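You operate a simulated robot arm through the tools that you are given. There is no shell and no other tool.

Carry out the task below with a simulated robot arm. There is one attempt and no reset: what you move stays moved.

## Task
Fit a new core in the clamped valve, then leak-test it and vent.
Fine: one core from the green block; core tool back on its peg; pump into the green band only; leave the valve clamped.
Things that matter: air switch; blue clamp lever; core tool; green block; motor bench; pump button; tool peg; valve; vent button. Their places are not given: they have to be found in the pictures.

Only the result counts: the job must be done as asked and must still hold three seconds after the hand-in. Knocking over, shifting, dropping, spilling or breaking anything else fails it.

## Robot
A 7-joint arm with a two-finger gripper, fixed in place. Base frame: the origin is at the foot of the arm, x ahead of it, y to its left, z up; the work surface is at about z = 0. Lengths are in mm, angles in degrees, forces in N, time in s.
With the tool pointing down near the work surface it reaches from about 220 to 560 mm from the base axis. Its first joint turns from -166.0 to 166.0 degrees. Payload 1.2 kg.
Tool frame: the origin (TCP) lies between the finger pads and is the grasp point; the fingertips stand 22 mm ahead of it; z points along the fingers, y is the line along which they close. The gripper opens to 92 mm. The gripper's body begins 65 mm behind the TCP.
Orientation is told as [roll, pitch, yaw] about the base's x, y, z axes, in that order, counted from this pose: with the fingers straight down and closing along the base's y, the tool's x points along the base's -x, its y along +y and its z along -z.

## Interface
- The arm moves only by the tool arm_command. Its argument "commands" is text: rows parted by semicolons, each of 6 numbers parted by spaces: the shift along the base's x, y, z in units of 500 mm (1.0 is 500 mm), then the turn, a rotation vector about the base's x, y, z in units of 90 degrees (1.0 is 90 degrees). In form: tx ty tz wx wy wz; .... A call has 1 to 20 rows; each row is the pose to reach, as a shift and turn from the pose commanded when the call began. "jaw" is the finger opening in mm, from 0 to 92, set as the call begins (left out, the last holds). A call with a number of a shift or a turn outside -1 to 1 is refused whole. Rows are played at 5 a second. More than 50 mm and 8.6 degrees between two rows, or a gripper value outside its range, and nothing of the call is played. Where a pose cannot be reached the arm comes as near as it can. A force on the tool above 40 N (or 10 N above the force at the start of the call, whichever is more), or a blocked arm, ends the call early, and 0.2 s more pass. The fingers move at their own pace and stop on an object; they squeeze with about 26 N. The grip force told is the motor's: it shows also when the fingers shut on nothing. Time passes only in rows, and 0.2 s behind the last, so rows that repeat a pose let the fingers close. It gives the time, the measured TCP pose, the force on the tool (base axes), the opening and the grip force at its end, in the units of the frame above (readings bear some noise), with the torque about the TCP (base axes, N m) and any sound that the robot's microphone picked up.
- Cameras (640 x 400 px; columns grow to the right, rows downward): "scene" is fixed at [49.8, -651.5, 617.6]; the picture's right is [0.93, -0.37, 0.00], its down [-0.32, -0.80, -0.51] and it looks along [0.19, 0.47, -0.86] (base axes); focal length 242 px, centre (320, 200). "wrist" rides on the gripper at [71, 19, -102] in the tool frame; the picture's right is [-0.26, 0.96, 0.00], its down [-0.75, -0.20, -0.62] and it looks along [-0.60, -0.16, 0.78] (tool axes); focal length 280 px, centre (320, 200).
- grab_frame(camera): a new picture of that camera. It takes no simulated time.
- point_at(camera, pixels): for up to 12 pixels [column, row] of the newest picture of that camera ("zoom" is the newest enlarged one), the place [x, y, z] in the base frame of the surface seen there, good to about 2 mm. It takes no simulated time.
- inspect(camera, box): a new picture of the part [left, top, right, bottom] of that camera's present view, enlarged. It takes no simulated time.
- sign_off(): hands the job in; it is judged then, once.

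Open the gripper and draw the arm clear of the work before you hand the job in, unless the task says otherwise.

The tools are called after "Call:" as name(argument=value, ...) on one line, values as JSON. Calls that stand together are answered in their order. arm_command: Moves the arm, as the interface text tells. Its arguments: {"type":"object","properties":{"commands":{"type":"string"},"jaw":{"type":"number"}},"required":["commands"]} The other tools are called the same way: grab_frame (camera) takes a picture; point_at (camera, pixels) gives the place of the surface under pixels of a picture; inspect (camera, box) takes an enlarged picture of a part of a camera's view; sign_off () hands the job in.

At the start:

```text
t: 0.0
tool_pos: [106.3, -291.5, 334.6]
tcp_rot: [0.0, 0.0, 0.0]
contact_force: [0.6, 0.8, 0.8]
ft_torque: [0.02, -0.01, -0.01]
gripper_width: 91.9
grasp_force: 0.0
```

scene: 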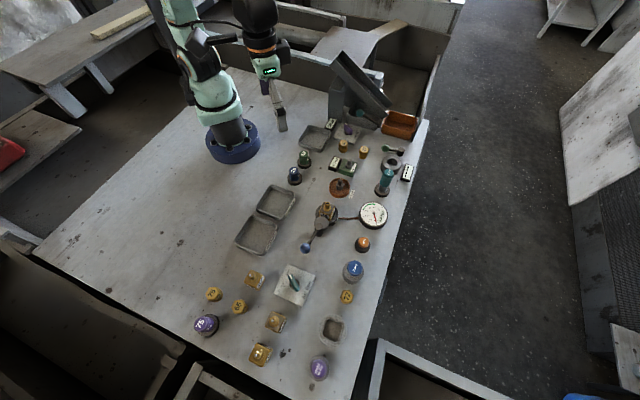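
wrist: 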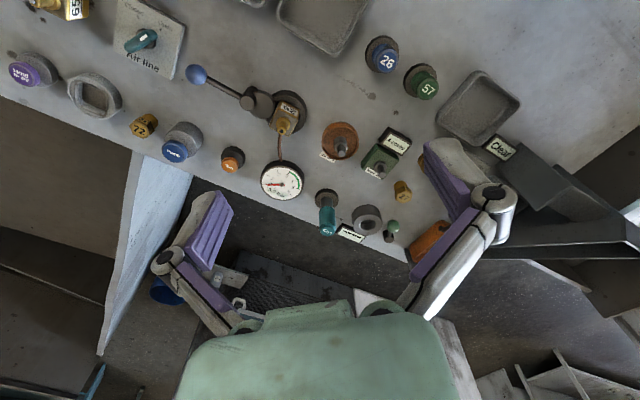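

I'll start by enlarging the parts of the scene and wrist views where the valve, gauge, green block and buttons appear.

Call:
inspect(camera="scene", box=[280, 100, 440, 200])

Call:
inspect(camera="scene", box=[280, 180, 440, 280])

Call:
inspect(camera="scene", box=[190, 250, 380, 390])

Call:
inspect(camera="wrist", box=[0, 0, 320, 200])

Call:
inspect(camera="wrist", box=[220, 80, 540, 280])

```text
4.00 times, centred on (360, 150) of scene
```

zoom: 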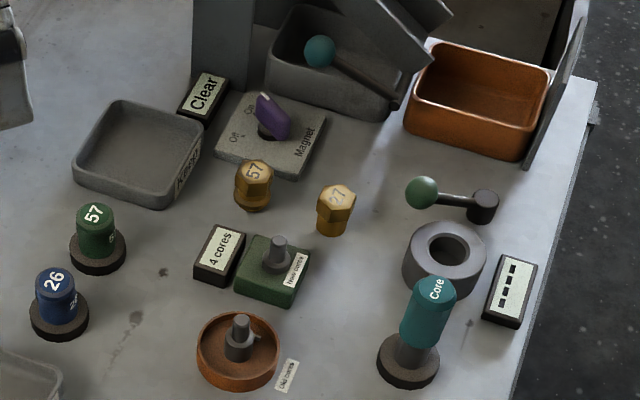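

```text
4.00 times, centred on (360, 230) of scene
```

zoom: 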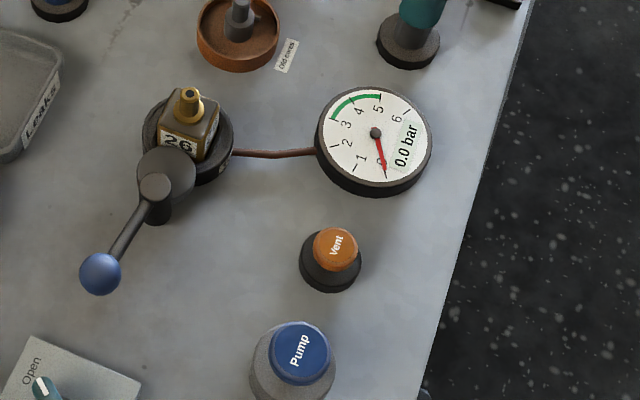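

```text
2.86 times, centred on (285, 320) of scene
```

zoom: 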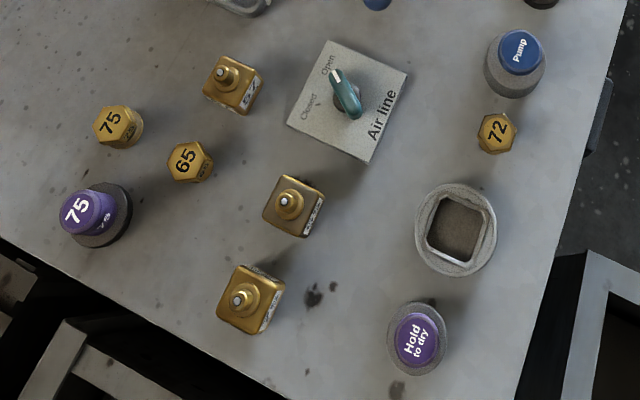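

```text
2.00 times, centred on (160, 100) of wrist
```

zoom: 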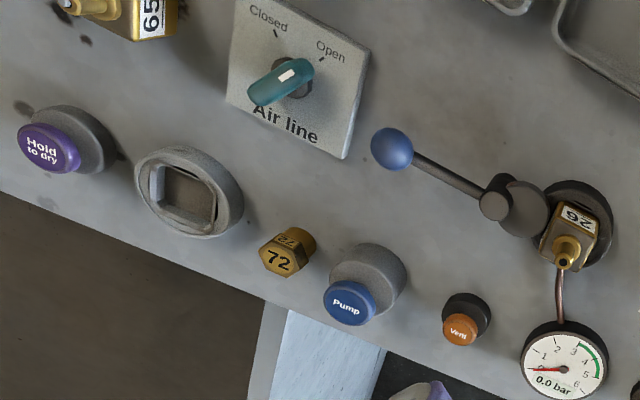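

```text
2.00 times, centred on (380, 180) of wrist
```

zoom: 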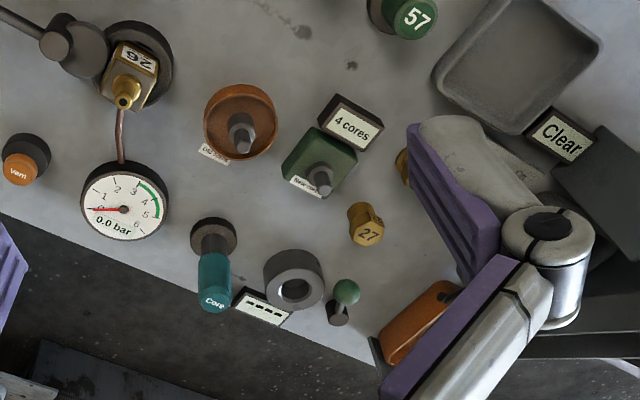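

The core tool (teal, "Core") stands near scene pixel (385,183), the green block near (345,165), the valve near (327,212). I'll get coordinates of these on the plain scene picture.

Call:
grab_frame(camera="scene")

Call:
inspect(camera="scene", box=[300, 130, 420, 205])

```text
taken
```

scene: 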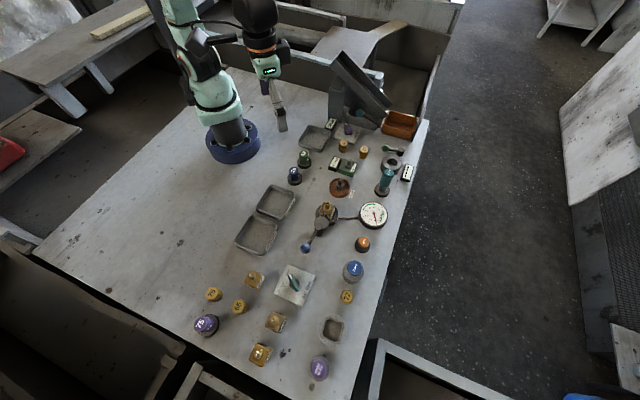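

```text
5.33 times, centred on (360, 168) of scene
```

zoom: 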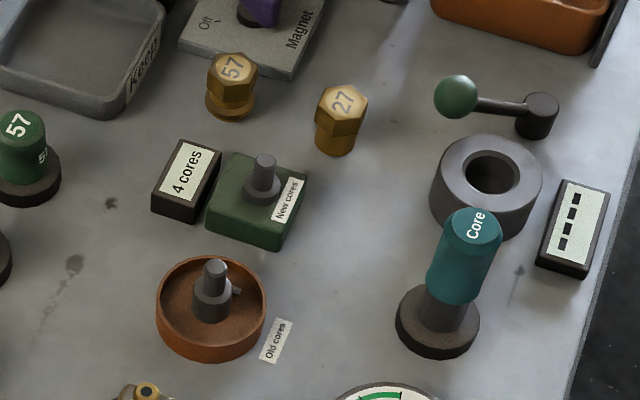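

The small grey post on the green block ("New cores", zoom (263,180)) and another in the "Old cores" dish (zoom (213,290)) look like docking points. I'll read positions in this zoom picture.

Call:
point_at(camera="zoom", pixels=[[264, 158], [264, 205], [240, 225], [214, 265], [213, 310], [476, 228], [437, 325], [490, 175], [457, 95], [545, 105], [575, 225], [180, 165]])

Call:
inspect(camera="scene", box=[310, 40, 440, 140])

```text
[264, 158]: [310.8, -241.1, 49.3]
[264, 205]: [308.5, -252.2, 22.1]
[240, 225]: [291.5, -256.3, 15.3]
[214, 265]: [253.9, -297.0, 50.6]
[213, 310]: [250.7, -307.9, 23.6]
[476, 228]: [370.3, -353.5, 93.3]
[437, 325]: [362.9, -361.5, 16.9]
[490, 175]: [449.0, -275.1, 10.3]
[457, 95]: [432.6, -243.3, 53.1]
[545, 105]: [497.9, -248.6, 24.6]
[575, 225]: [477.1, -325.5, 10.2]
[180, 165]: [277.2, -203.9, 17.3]
```

```text
4.00 times, centred on (375, 90) of scene
```

zoom: 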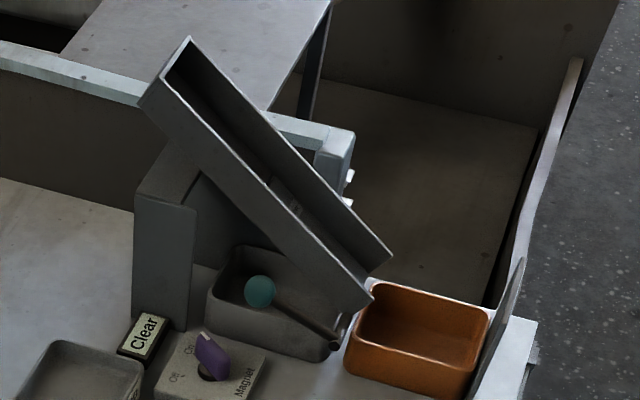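

The slanted chute and magnet don't seem part of this job. Now I'll look closely at the valve, air switch, pump and vent, and read their positions.

Call:
inspect(camera="scene", box=[290, 190, 354, 230])

Call:
inspect(camera="scene", box=[264, 260, 328, 310])

Call:
inspect(camera="scene", box=[270, 190, 400, 310])

```text
10.00 times, centred on (322, 210) of scene
```

zoom: 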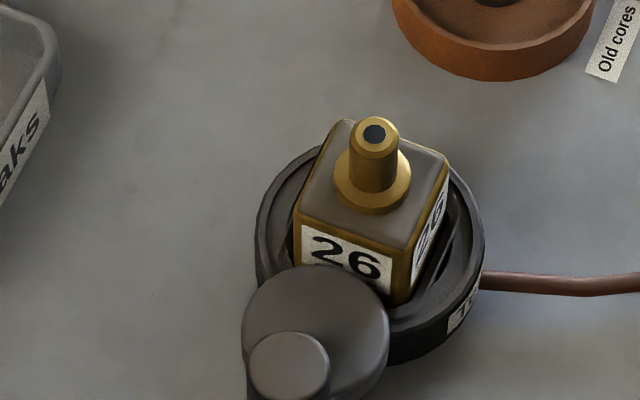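

```text
8.00 times, centred on (296, 285) of scene
```

zoom: 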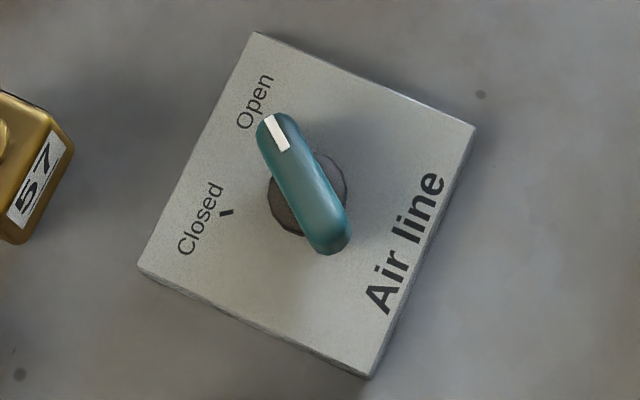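

```text
3.33 times, centred on (335, 250) of scene
```

zoom: 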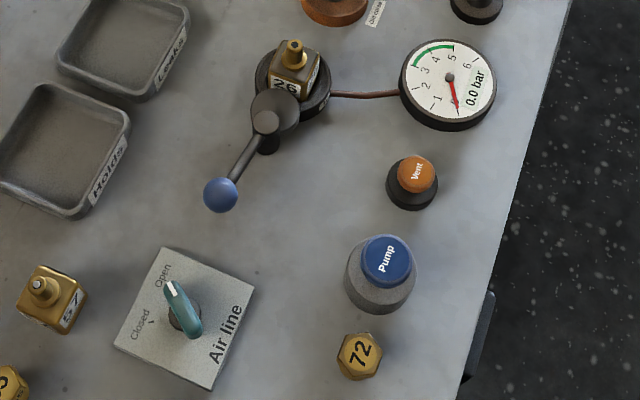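

The air knob's white mark points at "Open" (zoom (275,132)), the valve's bore is dark (no core), and the gauge reads 0.0 bar. I'll read coordinates of these items.

Call:
point_at(camera="zoom", pixels=[[294, 43], [293, 60], [270, 118], [221, 195], [415, 170], [388, 258], [171, 288], [192, 328], [185, 320], [450, 77], [275, 105], [220, 350]])

Call:
inspect(camera="scene", box=[0, 0, 320, 200])

Call:
inspect(camera="scene", box=[320, 0, 640, 200])

Call:
inspect(camera="scene", box=[320, 200, 640, 400])

Call:
inspect(camera="scene", box=[0, 200, 320, 400])

```text
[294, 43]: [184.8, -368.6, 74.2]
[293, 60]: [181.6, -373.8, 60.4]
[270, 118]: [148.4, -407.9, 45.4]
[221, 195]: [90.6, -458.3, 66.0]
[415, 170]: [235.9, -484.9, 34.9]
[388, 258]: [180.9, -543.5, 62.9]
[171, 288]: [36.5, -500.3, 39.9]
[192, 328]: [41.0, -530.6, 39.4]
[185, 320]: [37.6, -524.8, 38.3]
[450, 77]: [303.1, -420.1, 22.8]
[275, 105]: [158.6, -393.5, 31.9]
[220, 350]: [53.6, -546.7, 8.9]
```

```text
2.00 times, centred on (160, 100) of scene
```

zoom: 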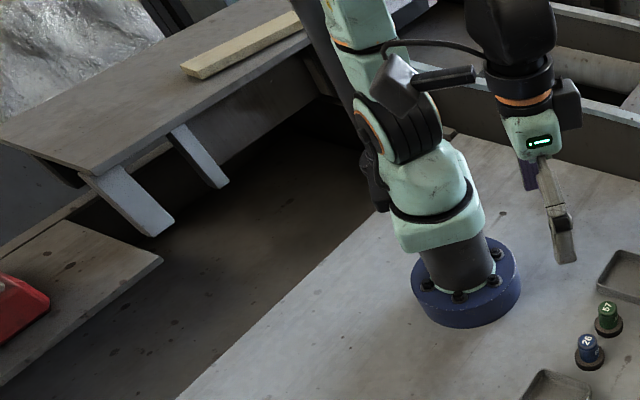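

```text
2.00 times, centred on (480, 100) of scene
```

zoom: 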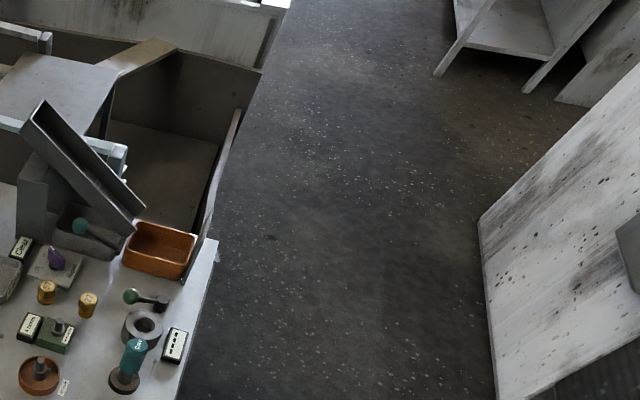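

```text
2.00 times, centred on (480, 300) of scene
```

zoom: 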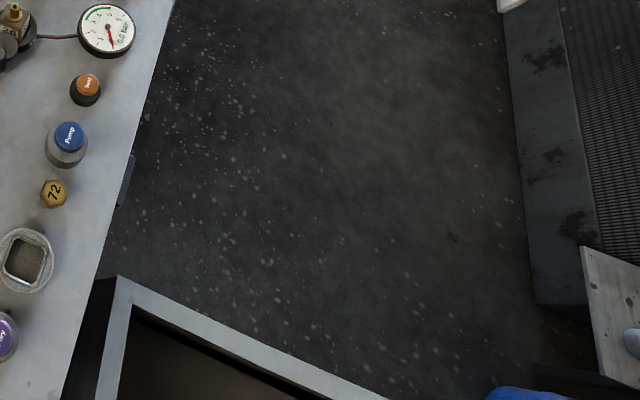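

```text
2.00 times, centred on (160, 300) of scene
```

zoom: 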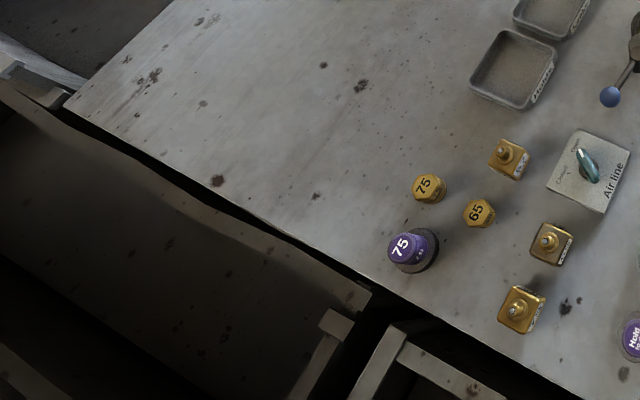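

No other machine stands out, so I'll move the wrist camera toward the peg/green block area to look closely. I go to about (230,-290,260), well above everything.

Call:
arm_command(commands="0.05 0 -0.03 0 0 0; 0.1 0 -0.06 0 0 0; 0.15 0 -0.09 0 0 0; 0.2 0 -0.12 0 0 0; 0.248 0 -0.15 0 0 0; 0.248 0 -0.15 0 0 0")

Call:
grab_frame(camera="wrist")

```text
t: 1.4
tool_pos: [232.0, -291.1, 261.2]
tcp_rot: [0.0, 0.0, -0.1]
contact_force: [-0.3, 0.3, -0.4]
ft_torque: [0.0, 0.0, 0.0]
gripper_width: 92.0
grasp_force: 0.2
```

```text
taken
```

wrist: 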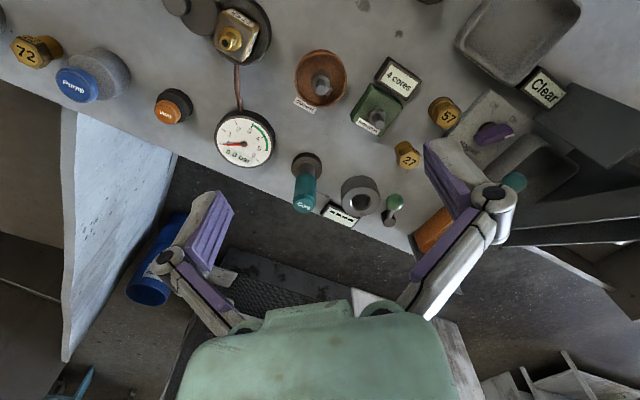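

The wrist view now shows the peg (305,175), ring (360,195), block (378,110) and valve (235,40). I'll enlarge them.

Call:
inspect(camera="wrist", box=[280, 130, 440, 240])

Call:
inspect(camera="wrist", box=[280, 40, 440, 140])

Call:
inspect(camera="wrist", box=[160, 0, 320, 100])

```text
3.64 times, centred on (360, 185) of wrist
```

zoom: 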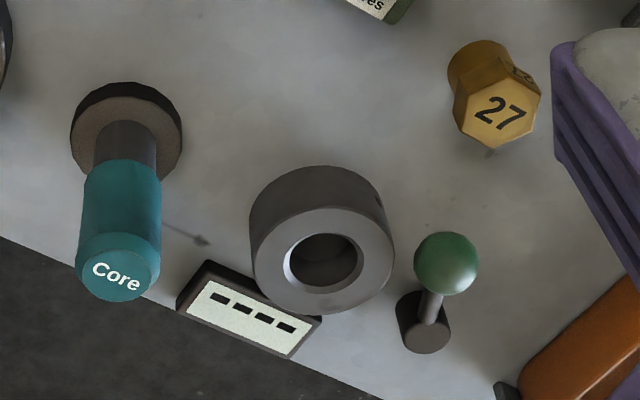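

```text
4.00 times, centred on (360, 90) of wrist
```

zoom: 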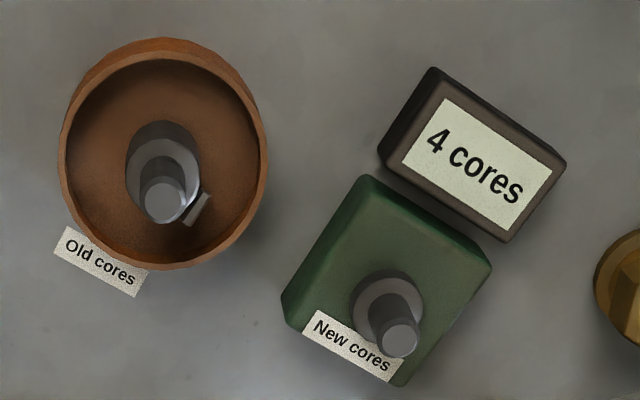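

```text
4.00 times, centred on (240, 50) of wrist
```

zoom: 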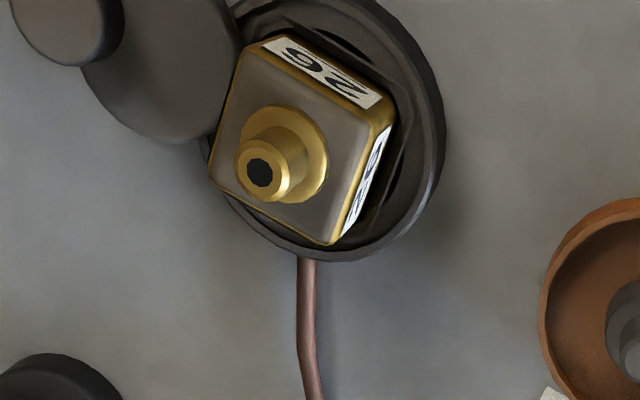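

The valve bore is empty and the core tool stands upright on its peg. I'll measure the tool, peg, block post and valve stem from this view.

Call:
inspect(camera="wrist", box=[270, 130, 400, 230])

Call:
point_at(camera="wrist", pixels=[[304, 205], [296, 206], [312, 204], [305, 195], [305, 185], [306, 180], [307, 168], [294, 160], [322, 162], [308, 153], [377, 123], [322, 89]])

```text
4.00 times, centred on (335, 180) of wrist
```

zoom: 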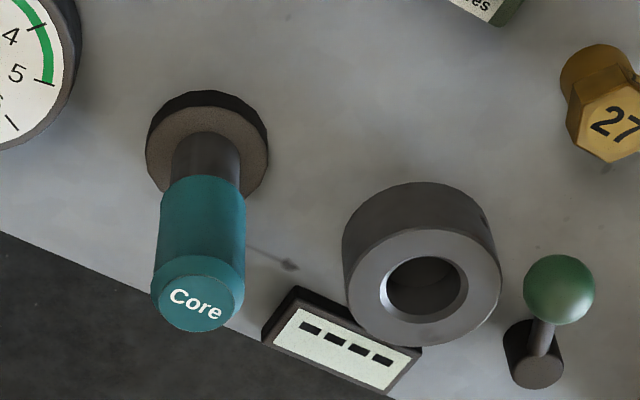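

```text
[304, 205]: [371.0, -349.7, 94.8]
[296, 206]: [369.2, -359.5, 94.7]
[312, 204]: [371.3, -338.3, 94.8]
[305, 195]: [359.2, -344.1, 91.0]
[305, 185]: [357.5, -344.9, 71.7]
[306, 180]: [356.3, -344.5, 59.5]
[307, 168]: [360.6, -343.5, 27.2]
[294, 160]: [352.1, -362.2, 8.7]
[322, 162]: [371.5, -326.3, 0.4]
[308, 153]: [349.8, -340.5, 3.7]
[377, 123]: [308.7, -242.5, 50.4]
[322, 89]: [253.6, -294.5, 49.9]
```

I'll refine the core tool's axis by sampling its top face edge and the base disc in the zoom picture.

Call:
point_at(camera="zoom", pixels=[[160, 300], [235, 300], [198, 325], [198, 285], [170, 315], [225, 317], [198, 305], [165, 230], [240, 230], [203, 230], [150, 140], [265, 140]])

Call:
inspect(camera="wrist", box=[350, 70, 430, 140])

```text
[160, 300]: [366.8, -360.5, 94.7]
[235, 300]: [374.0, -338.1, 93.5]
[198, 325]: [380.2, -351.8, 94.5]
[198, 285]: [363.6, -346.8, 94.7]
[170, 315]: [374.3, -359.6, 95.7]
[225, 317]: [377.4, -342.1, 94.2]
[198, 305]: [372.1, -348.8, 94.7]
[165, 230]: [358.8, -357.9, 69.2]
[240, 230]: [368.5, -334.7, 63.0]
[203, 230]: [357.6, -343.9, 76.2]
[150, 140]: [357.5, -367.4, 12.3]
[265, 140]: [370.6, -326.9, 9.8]
```

```text
5.71 times, centred on (390, 105) of wrist
```

zoom: 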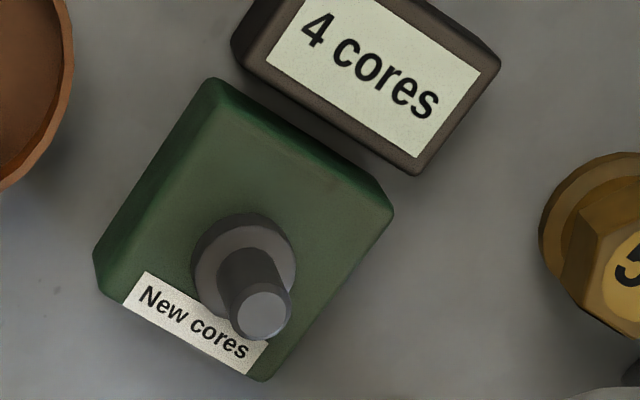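

Tool axis is about (371,-349), top at z≈95. Now the post on the green block and the valve stem.

Call:
point_at(camera="zoom", pixels=[[265, 315], [245, 310], [283, 310], [265, 333], [265, 298], [250, 260], [205, 270], [290, 250], [240, 218], [170, 200], [245, 290], [330, 210]])

Call:
inspect(camera="wrist", box=[195, 0, 285, 70])

```text
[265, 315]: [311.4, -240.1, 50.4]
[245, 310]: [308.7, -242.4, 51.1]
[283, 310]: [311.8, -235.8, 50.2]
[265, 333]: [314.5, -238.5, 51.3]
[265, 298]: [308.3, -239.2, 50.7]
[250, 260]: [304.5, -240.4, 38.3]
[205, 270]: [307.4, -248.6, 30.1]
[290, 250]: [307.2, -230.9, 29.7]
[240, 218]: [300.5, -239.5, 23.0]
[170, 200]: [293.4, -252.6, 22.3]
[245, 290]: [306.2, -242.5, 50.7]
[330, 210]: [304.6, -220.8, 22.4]
```

```text
5.71 times, centred on (240, 35) of wrist
```

zoom: 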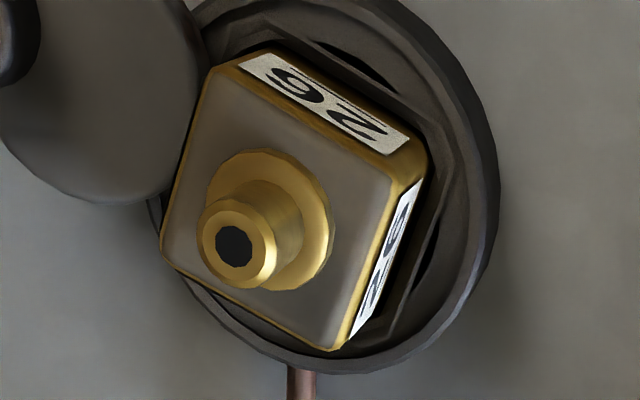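

Block post: pin centre ≈(311,-239.5), top z≈50.5, collar top z≈30. Now measure the valve stem.

Call:
point_at(camera="zoom", pixels=[[235, 245], [207, 240], [265, 245], [237, 275], [235, 210], [270, 160], [325, 240], [275, 280], [350, 170], [200, 150], [320, 320], [240, 240]])

Call:
inspect(camera="wrist", box=[290, 60, 350, 115])

```text
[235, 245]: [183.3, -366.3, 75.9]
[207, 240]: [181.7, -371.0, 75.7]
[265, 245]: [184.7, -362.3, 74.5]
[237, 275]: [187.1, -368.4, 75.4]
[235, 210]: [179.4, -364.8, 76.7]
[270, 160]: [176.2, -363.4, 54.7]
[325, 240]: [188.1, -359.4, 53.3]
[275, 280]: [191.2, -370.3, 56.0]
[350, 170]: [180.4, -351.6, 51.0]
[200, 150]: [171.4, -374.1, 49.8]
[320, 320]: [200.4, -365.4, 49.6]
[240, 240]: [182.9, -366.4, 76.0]
```

```text
7.27 times, centred on (320, 88) of wrist
```

zoom: 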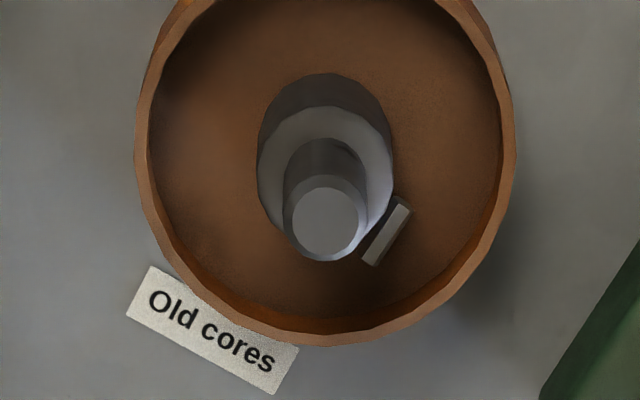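

Valve stem: centre ≈(183.3,-367), top z≈76. Now I'll move above the core tool at (371,-349), staying high (z≈150), jaw open.

Call:
arm_command(commands="0.07 -0.029 0 0 0 0; 0.141 -0.058 0 0 0 0; 0.212 -0.087 0 0 0 0; 0.282 -0.115 0 0 0 0; 0.282 -0.115 -0.08 0 0 0; 0.282 -0.115 -0.15 0 0 0; 0.282 -0.115 -0.2 0 0 0; 0.282 -0.115 -0.2 0 0 0", jaw=92)

Call:
grab_frame(camera="wrist")

Call:
grab_frame(camera="scene")

```text
t: 3.2
tool_pos: [369.9, -351.0, 159.6]
tcp_rot: [0.0, 0.0, 0.0]
contact_force: [0.9, -0.2, 0.0]
ft_torque: [-0.02, 0.01, -0.02]
gripper_width: 92.2
grasp_force: 0.0
```

```text
taken
```

wrist: 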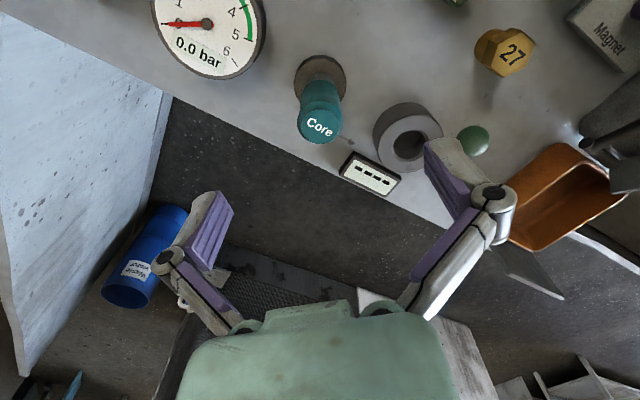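

```text
taken
```

scene: 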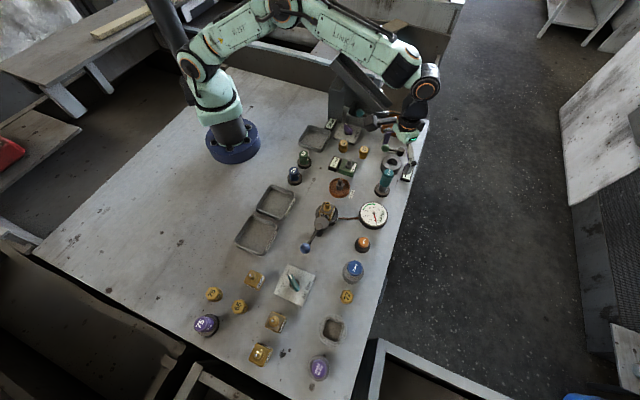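

The tool's top centre appears at wrist (319,127), matching the projected TCP axis at z=95. I'll check it once more with points.

Call:
inspect(camera="wrist", box=[270, 40, 370, 150])

Call:
point_at(camera="wrist", pixels=[[319, 127], [302, 124], [336, 124], [319, 140], [319, 113], [305, 105], [336, 105], [305, 70], [335, 70], [320, 85], [297, 85], [345, 88]])

```text
3.64 times, centred on (320, 95) of wrist
```

zoom: 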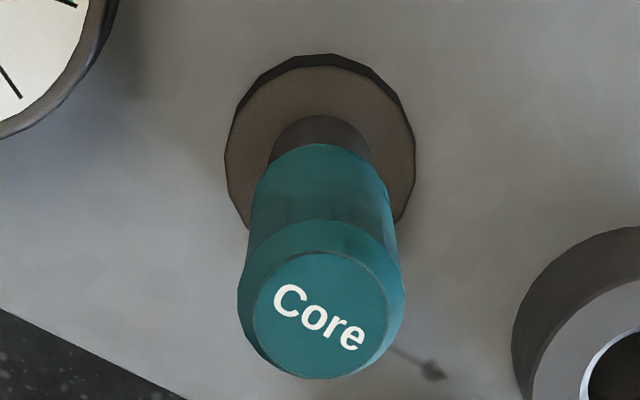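

```text
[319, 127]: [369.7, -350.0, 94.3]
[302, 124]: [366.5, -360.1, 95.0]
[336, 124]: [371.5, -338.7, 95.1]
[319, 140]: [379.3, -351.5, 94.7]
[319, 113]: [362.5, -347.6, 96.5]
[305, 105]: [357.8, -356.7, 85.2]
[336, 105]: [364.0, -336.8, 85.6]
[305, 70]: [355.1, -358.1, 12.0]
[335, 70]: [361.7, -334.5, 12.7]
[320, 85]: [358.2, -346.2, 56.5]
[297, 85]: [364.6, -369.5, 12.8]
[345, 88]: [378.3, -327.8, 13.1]
```

Aligned to within 1–2 mm. I descend so the TCP is at z≈76 (fingertips z≈54) with the jaw open.

Call:
arm_command(commands="-0.001 0 -0.06 0 0 0; -0.002 0 -0.11 0 0 0; -0.002 0 -0.15 0 0 0; -0.002 0 -0.168 0 0 0; -0.002 0 -0.168 0 0 0", jaw=92)

Call:
grab_frame(camera="wrist")

```text
t: 4.4
tool_pos: [370.5, -350.2, 74.6]
tcp_rot: [0.0, 0.0, 0.1]
contact_force: [-0.6, 0.2, -0.3]
ft_torque: [0.01, 0.03, 0.01]
gripper_width: 92.0
grasp_force: 0.1
```

```text
taken
```

wrist: 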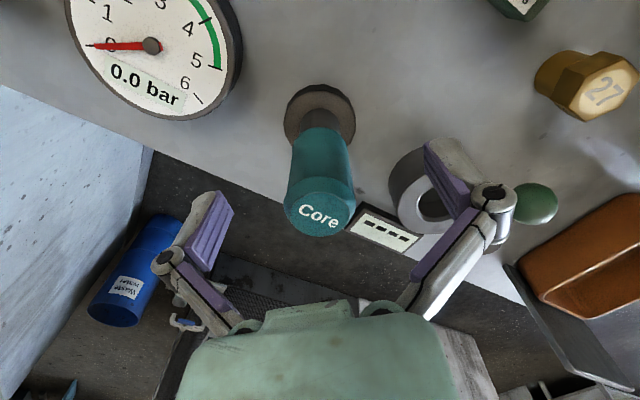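

The tool sits between the fingers at (320,205). I close the jaw on it, holding pose while the fingers close.

Call:
arm_command(commands="0 0 0 0 0 0; 0 0 0 0 0 0; 0 0 0 0 0 0; 0 0 0 0 0 0", jaw=0)

Call:
grab_frame(camera="wrist")

```text
t: 5.4
tool_pos: [370.0, -350.5, 76.0]
tcp_rot: [-0.1, -0.1, -0.1]
contact_force: [-1.5, 1.6, 20.3]
ft_torque: [0.05, 0.06, 0.02]
gripper_width: 28.0
grasp_force: 25.6
```

```text
taken
```

wrist: 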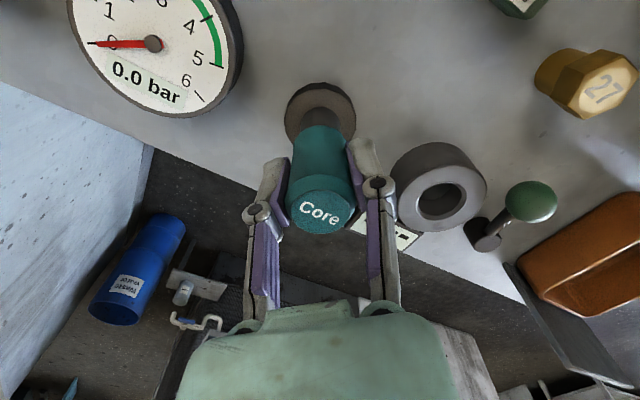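

Gripped (28 mm wide, 25.6 N). I lift straight up slowly, then look at what hangs below the handle.

Call:
arm_command(commands="0 0 0.01 0 0 0; 0 0 0.03 0 0 0; 0 0 0.06 0 0 0; 0 0 0.1 0 0 0; 0 0 0.1 0 0 0", jaw=0)

Call:
grab_frame(camera="wrist")

Call:
inspect(camera="scene", box=[340, 100, 440, 200])

```text
t: 6.6
tool_pos: [370.4, -350.4, 126.8]
tcp_rot: [0.1, 0.0, 0.0]
contact_force: [0.2, -0.3, -1.0]
ft_torque: [0.0, 0.02, -0.04]
gripper_width: 28.1
grasp_force: 25.8
```

```text
taken
```

wrist: 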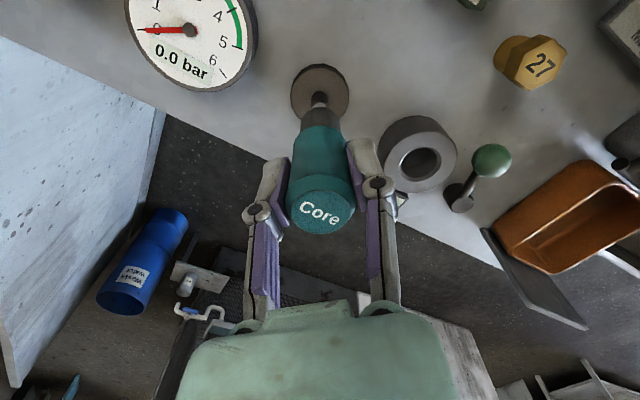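

```text
4.00 times, centred on (390, 150) of scene
```

zoom: 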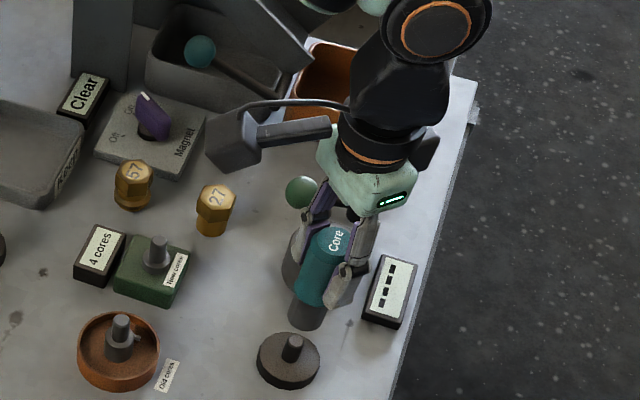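

The tool is a socket that fits over a pin. I'll measure the peg pin (zoom (293,345)) and block pin (zoom (157,245)) with the arm out of the way of them.

Call:
point_at(camera="zoom", pixels=[[292, 341], [290, 355], [289, 375], [262, 360], [316, 360], [157, 240], [157, 252], [305, 318], [295, 300], [122, 320], [325, 315], [290, 385]])

Call:
inspect(camera="wrist", box=[270, 50, 370, 140])

```text
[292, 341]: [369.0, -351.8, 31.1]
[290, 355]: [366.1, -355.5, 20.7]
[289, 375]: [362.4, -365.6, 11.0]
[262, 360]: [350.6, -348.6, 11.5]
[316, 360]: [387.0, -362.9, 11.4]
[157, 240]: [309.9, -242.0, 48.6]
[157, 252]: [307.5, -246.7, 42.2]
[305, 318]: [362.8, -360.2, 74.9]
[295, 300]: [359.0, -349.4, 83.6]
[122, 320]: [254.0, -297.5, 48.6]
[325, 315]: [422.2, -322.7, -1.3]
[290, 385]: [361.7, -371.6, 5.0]
```

```text
4.44 times, centred on (320, 95) of wrist
```

zoom: 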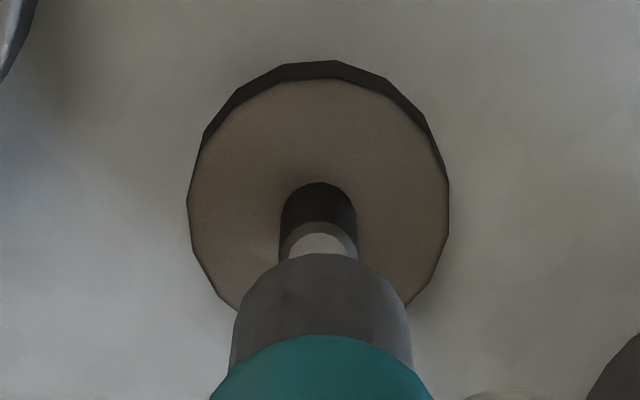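

Peg pin centre ≈(370,-350), base top z≈12, so the tool's lower end is ≈64 mm below the TCP. I raise 20 mm and move above the green block's pin at (310.5,-240).

Call:
arm_command(commands="0 0 0.04 0 0 0; -0.03 0.055 0.04 0 0 0; -0.06 0.11 0.04 0 0 0; -0.09 0.165 0.04 0 0 0; -0.1196 0.22 0.04 0 0 0; -0.1196 0.22 0.04 0 0 0; -0.1196 0.22 0.02 0 0 0; -0.1196 0.22 0.02 0 0 0", jaw=0)

Call:
grab_frame(camera="wrist")

Call:
inspect(camera="wrist", box=[270, 50, 370, 150])

Call:
inspect(camera="scene", box=[300, 100, 400, 200])

```text
t: 8.4
tool_pos: [310.6, -238.5, 136.8]
tcp_rot: [-0.1, -0.1, 0.0]
contact_force: [-0.2, -0.6, -0.2]
ft_torque: [0.04, 0.01, -0.03]
gripper_width: 27.8
grasp_force: 26.1
```

```text
taken
```

wrist: 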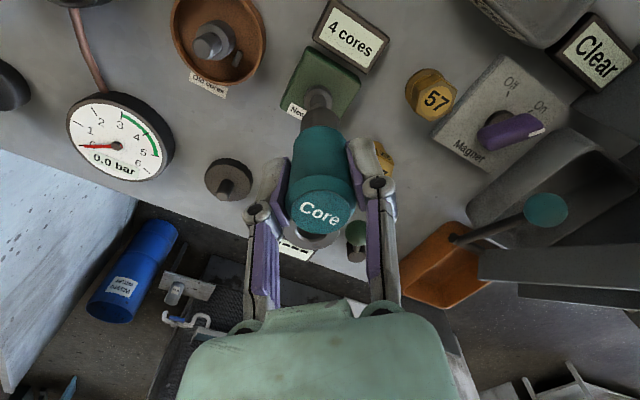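

```text
4.00 times, centred on (320, 100) of wrist
```

zoom: 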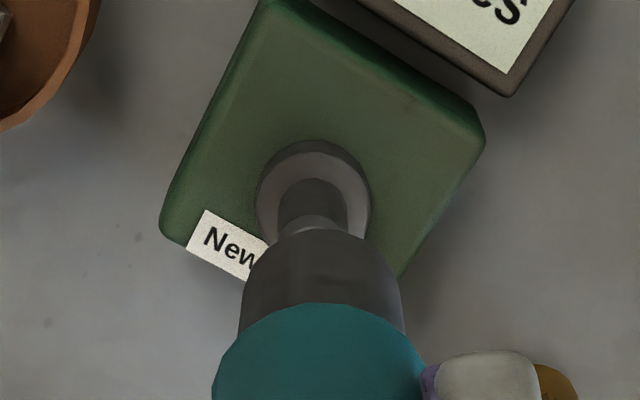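

```text
4.00 times, centred on (350, 150) of scene
```

zoom: 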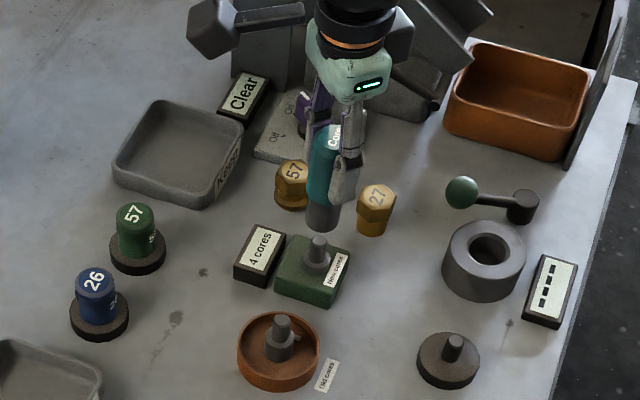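

In the wrist zoom the block pin lies ~2 px left of the tool axis (pin col 312 vs shaft 322 in zoom), about 1.5 mm in −y. I'll measure the pin and the shaft in the scene zoom too.

Call:
point_at(camera="zoom", pixels=[[318, 239], [313, 239], [323, 239], [318, 243], [307, 218], [336, 218], [321, 225], [321, 215], [303, 262], [333, 262], [317, 272], [321, 205]])

Call:
inspect(camera="wrist", box=[270, 50, 370, 150])

```text
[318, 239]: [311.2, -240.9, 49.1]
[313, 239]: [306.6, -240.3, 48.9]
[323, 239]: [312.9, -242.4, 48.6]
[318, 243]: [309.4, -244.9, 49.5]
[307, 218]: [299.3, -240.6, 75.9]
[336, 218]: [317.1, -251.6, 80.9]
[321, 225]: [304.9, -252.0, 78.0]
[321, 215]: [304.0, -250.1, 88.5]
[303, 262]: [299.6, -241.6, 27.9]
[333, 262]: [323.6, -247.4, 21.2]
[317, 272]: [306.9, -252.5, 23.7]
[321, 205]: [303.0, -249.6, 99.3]
```

```text
4.00 times, centred on (320, 100) of wrist
```

zoom: 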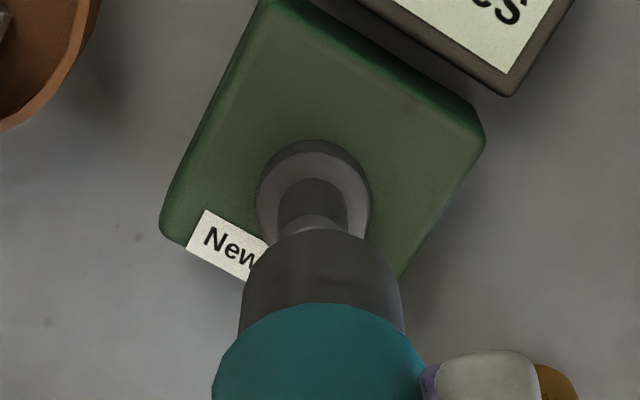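

I'll sample the collar rim and pin in the wrist zoom for a better fix on the pin's axis.

Call:
point_at(camera="zoom", pixels=[[262, 200], [365, 205], [313, 156], [275, 170], [350, 170], [283, 205], [344, 205], [312, 190], [312, 222], [295, 225], [335, 225], [320, 260]])

```text
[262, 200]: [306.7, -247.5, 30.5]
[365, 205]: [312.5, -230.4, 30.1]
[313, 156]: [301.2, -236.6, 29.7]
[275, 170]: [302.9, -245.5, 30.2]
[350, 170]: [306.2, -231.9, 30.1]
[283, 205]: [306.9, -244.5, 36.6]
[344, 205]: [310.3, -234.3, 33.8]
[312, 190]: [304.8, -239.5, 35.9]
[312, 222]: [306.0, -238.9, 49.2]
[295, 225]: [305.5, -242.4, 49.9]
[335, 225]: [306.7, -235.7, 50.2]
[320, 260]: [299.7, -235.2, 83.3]
```

Best fix of the pin relative to the tool is about (−0.8,−1.6) mm from the present pose. I shift by that and descend slowly to TCP z≈106, so the socket goes a bit over the pin, watching the force.

Call:
arm_command(commands="-0.0016 -0.0032 0 0 0 0; -0.0016 -0.0032 -0.02 0 0 0; -0.0016 -0.0032 -0.035 0 0 0; -0.0016 -0.0032 -0.044 0 0 0; -0.0016 -0.0032 -0.052 0 0 0; -0.0016 -0.0032 -0.06 0 0 0; -0.0016 -0.0032 -0.06 0 0 0", jaw=0)

Call:
inspect(camera="wrist", box=[270, 50, 370, 150])

Call:
inspect(camera="scene", box=[310, 110, 390, 190])

```text
t: 10.0
tool_pos: [309.6, -239.9, 107.6]
tcp_rot: [0.0, 0.0, 0.0]
contact_force: [-0.2, -0.2, -0.6]
ft_torque: [0.01, 0.04, -0.01]
gripper_width: 28.3
grasp_force: 26.0
```

```text
4.00 times, centred on (320, 100) of wrist
```

zoom: 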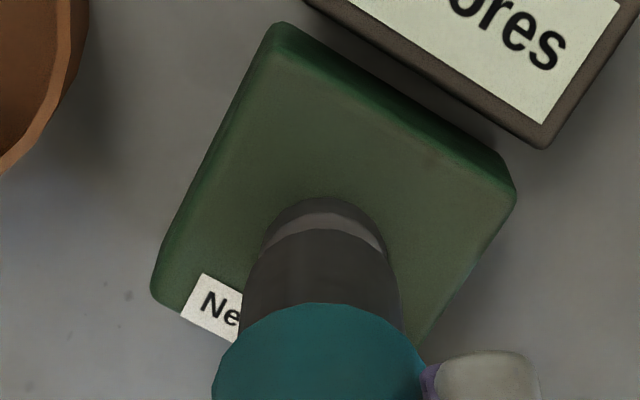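

```text
5.00 times, centred on (350, 150) of scene
```

zoom: 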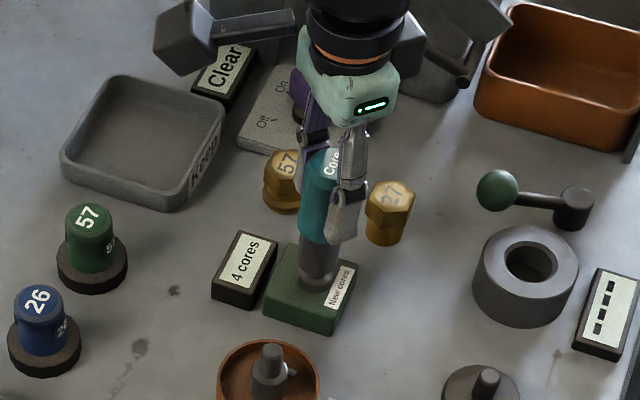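

No contact force and the socket is over the pin. I descend gently to the seat (TCP z≈94), watching for a force and any click.

Call:
arm_command(commands="0 0 -0.01 0 0 0; 0 0 -0.018 0 0 0; 0 0 -0.022 0 0 0; 0 0 -0.025 0 0 0; 0 0 -0.025 0 0 0", jaw=0)

Call:
inspect(camera="scene", box=[310, 110, 390, 190])

```text
t: 11.2
tool_pos: [309.9, -241.4, 93.1]
tcp_rot: [0.0, 0.0, 0.0]
contact_force: [-5.6, 3.4, 20.1]
ft_torque: [0.08, 0.16, -0.04]
gripper_width: 28.4
grasp_force: 26.1
```

```text
5.00 times, centred on (350, 150) of scene
```

zoom: 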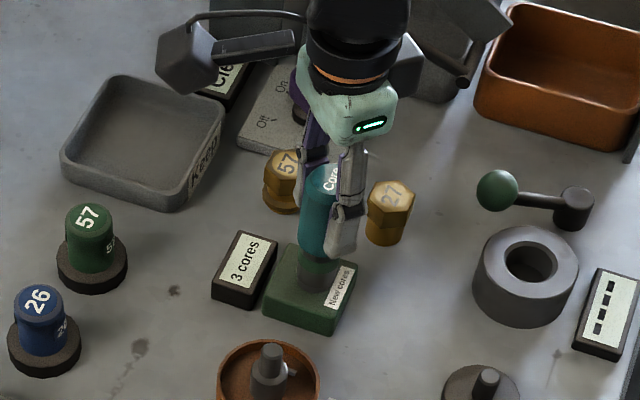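

The counter now reads "3 cores", so one core is in the tool. I lift straight up to about z≈150.

Call:
arm_command(commands="0 0 0.015 0 0 0; 0 0 0.04 0 0 0; 0 0 0.07 0 0 0; 0 0 0.12 0 0 0; 0 0 0.14 0 0 0; 0 0 0.14 0 0 0", jaw=0)

Call:
inspect(camera="scene", box=[300, 100, 400, 200])

```text
t: 12.6
tool_pos: [311.1, -241.3, 163.3]
tcp_rot: [-0.1, 0.0, -0.1]
contact_force: [-0.3, -0.3, -1.4]
ft_torque: [-0.01, 0.03, 0.02]
gripper_width: 28.1
grasp_force: 25.9
```

```text
4.00 times, centred on (350, 150) of scene
```

zoom: 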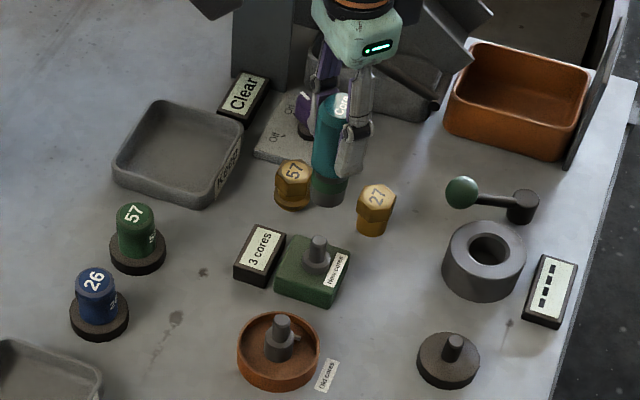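

The block shows 3 cores left and the tool carries one (green band at its end). I move at z≈163 to hover over the valve stem at (183.3,-367).

Call:
arm_command(commands="-0.05 -0.05 0 0 0 0; -0.1 -0.1 0 0 0 0; -0.15 -0.15 0 0 0 0; -0.2 -0.2 0 0 0 0; -0.2528 -0.2522 0 0 0 0; -0.2528 -0.2522 0 0 0 0; -0.2528 -0.2522 0 0 0 0", jaw=0)

Call:
grab_frame(camera="wrist")

Call:
inspect(camera="wrist", box=[270, 50, 370, 150])

Call:
inspect(camera="scene", box=[280, 150, 380, 250])

```text
t: 14.2
tool_pos: [183.5, -366.1, 164.9]
tcp_rot: [0.0, 0.1, -0.1]
contact_force: [-1.0, -0.7, -0.7]
ft_torque: [0.0, -0.02, 0.01]
gripper_width: 28.3
grasp_force: 25.9
```

```text
taken
```

wrist: 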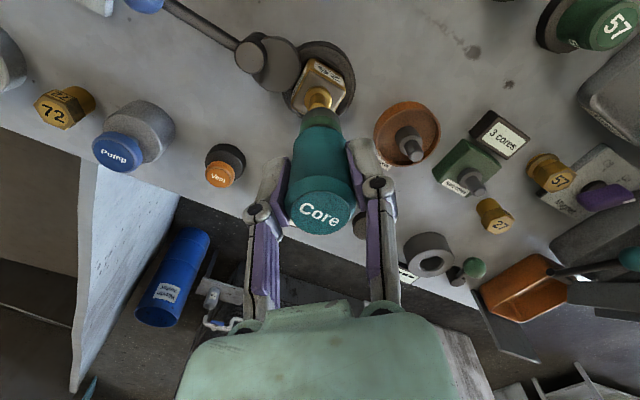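

```text
4.00 times, centred on (320, 100) of wrist
```

zoom: 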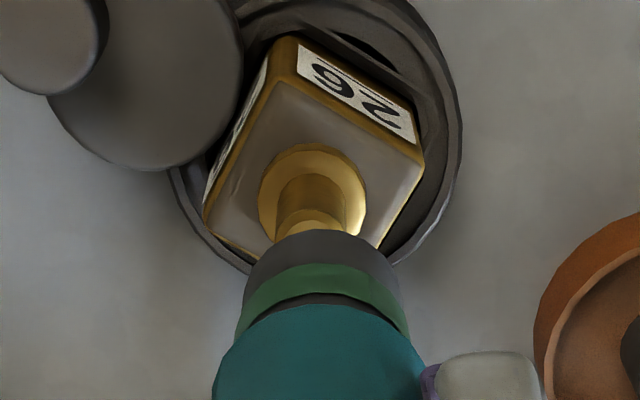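

```text
4.00 times, centred on (330, 200) of scene
```

zoom: 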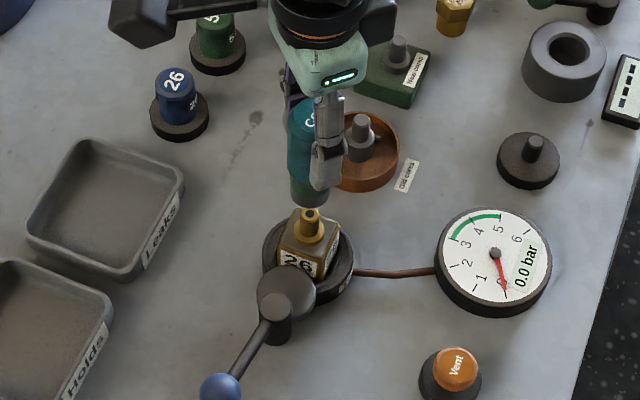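

The stem sits about 2 px left of the tool axis in the wrist zoom (311 vs 320), as it did at the block. I'll sample the stem collar to fix the offset before descending.

Call:
inspect(camera="wrist", box=[270, 50, 370, 150])

Call:
point_at(camera="zoom", pixels=[[263, 200], [361, 200], [312, 152], [275, 170], [348, 170], [285, 205], [340, 205], [312, 195], [312, 215], [322, 250], [260, 260], [385, 260]])

```text
4.00 times, centred on (320, 100) of wrist
```

zoom: 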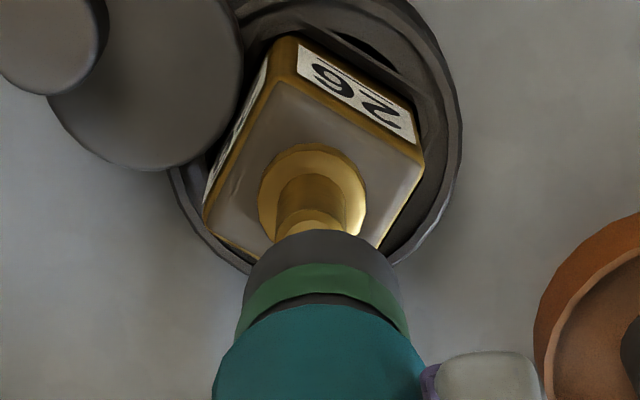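

```text
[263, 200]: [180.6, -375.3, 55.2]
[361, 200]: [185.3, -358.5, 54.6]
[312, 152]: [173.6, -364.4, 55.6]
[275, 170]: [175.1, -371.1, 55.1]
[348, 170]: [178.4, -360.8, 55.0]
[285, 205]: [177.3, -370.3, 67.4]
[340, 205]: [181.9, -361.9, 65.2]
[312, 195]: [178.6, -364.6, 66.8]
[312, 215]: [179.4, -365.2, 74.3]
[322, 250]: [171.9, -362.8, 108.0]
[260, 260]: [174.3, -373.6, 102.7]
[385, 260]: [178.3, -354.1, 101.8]
```

The same relative geometry as at the block, so I shift by (−1.2,−1.3) mm and descend so that the socket just goes over the stem (TCP z≈130), watching the force.

Call:
arm_command(commands="-0.0024 -0.0026 0 0 0 0; -0.0024 -0.0026 -0.02 0 0 0; -0.0024 -0.0026 -0.036 0 0 0; -0.0024 -0.0026 -0.046 0 0 0; -0.0024 -0.0026 -0.054 0 0 0; -0.0024 -0.0026 -0.06 0 0 0; -0.0024 -0.0026 -0.066 0 0 0; -0.0024 -0.0026 -0.066 0 0 0", jaw=0)

Call:
inspect(camera="wrist", box=[270, 50, 370, 150])

Call:
inspect(camera="scene", box=[280, 150, 380, 250])

```text
t: 16.0
tool_pos: [181.4, -366.6, 129.7]
tcp_rot: [-0.1, 0.1, 0.0]
contact_force: [0.5, 0.4, -0.8]
ft_torque: [-0.01, -0.03, -0.04]
gripper_width: 28.1
grasp_force: 25.6
```

```text
4.00 times, centred on (320, 100) of wrist
```

zoom: 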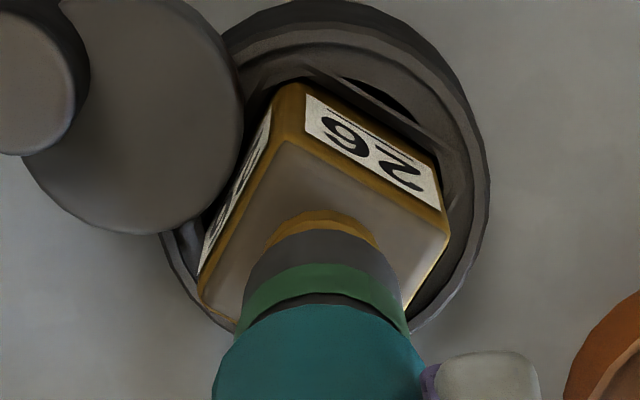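

```text
4.00 times, centred on (330, 200) of scene
```

zoom: 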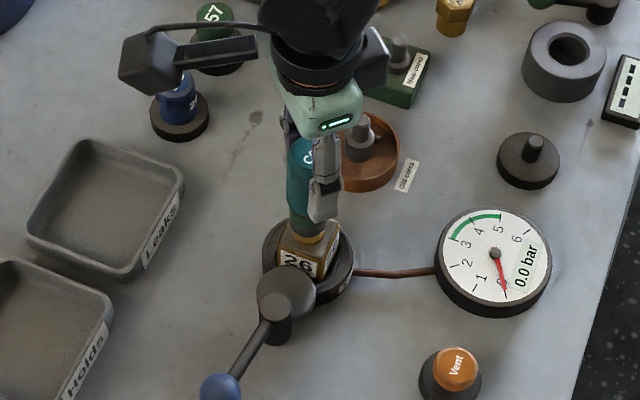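

The socket is over the stem without force. I lower further toward the seat (TCP z≈119) in small steps.

Call:
arm_command(commands="0 0 -0.008 0 0 0; 0 0 -0.014 0 0 0; 0 0 -0.018 0 0 0; 0 0 -0.021 0 0 0; 0 0 -0.0235 0 0 0; 0 0 -0.0235 0 0 0", jaw=0)

Call:
inspect(camera="wrist", box=[270, 50, 370, 150])

Call:
inspect(camera="scene", box=[280, 150, 380, 250])

```text
t: 17.4
tool_pos: [182.8, -368.8, 118.8]
tcp_rot: [-0.1, 0.0, -0.1]
contact_force: [-2.6, 3.4, 21.4]
ft_torque: [0.13, 0.06, 0.0]
gripper_width: 28.5
grasp_force: 26.0
```

```text
4.00 times, centred on (320, 100) of wrist
```

zoom: 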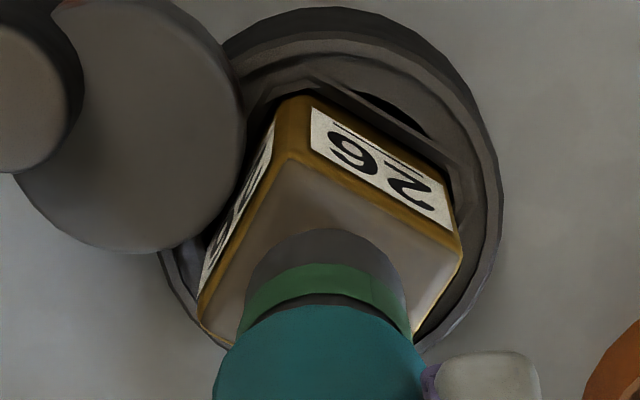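

```text
4.00 times, centred on (330, 200) of scene
```

zoom: 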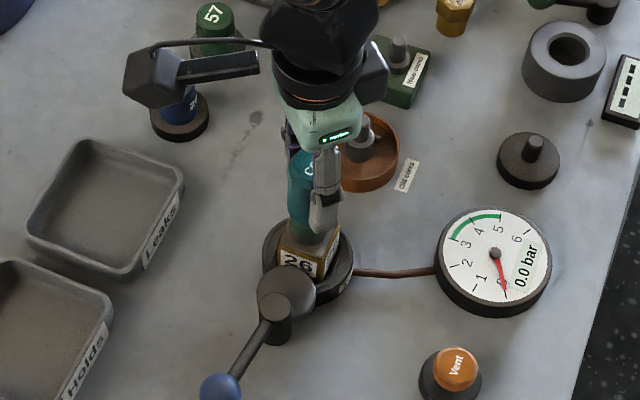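

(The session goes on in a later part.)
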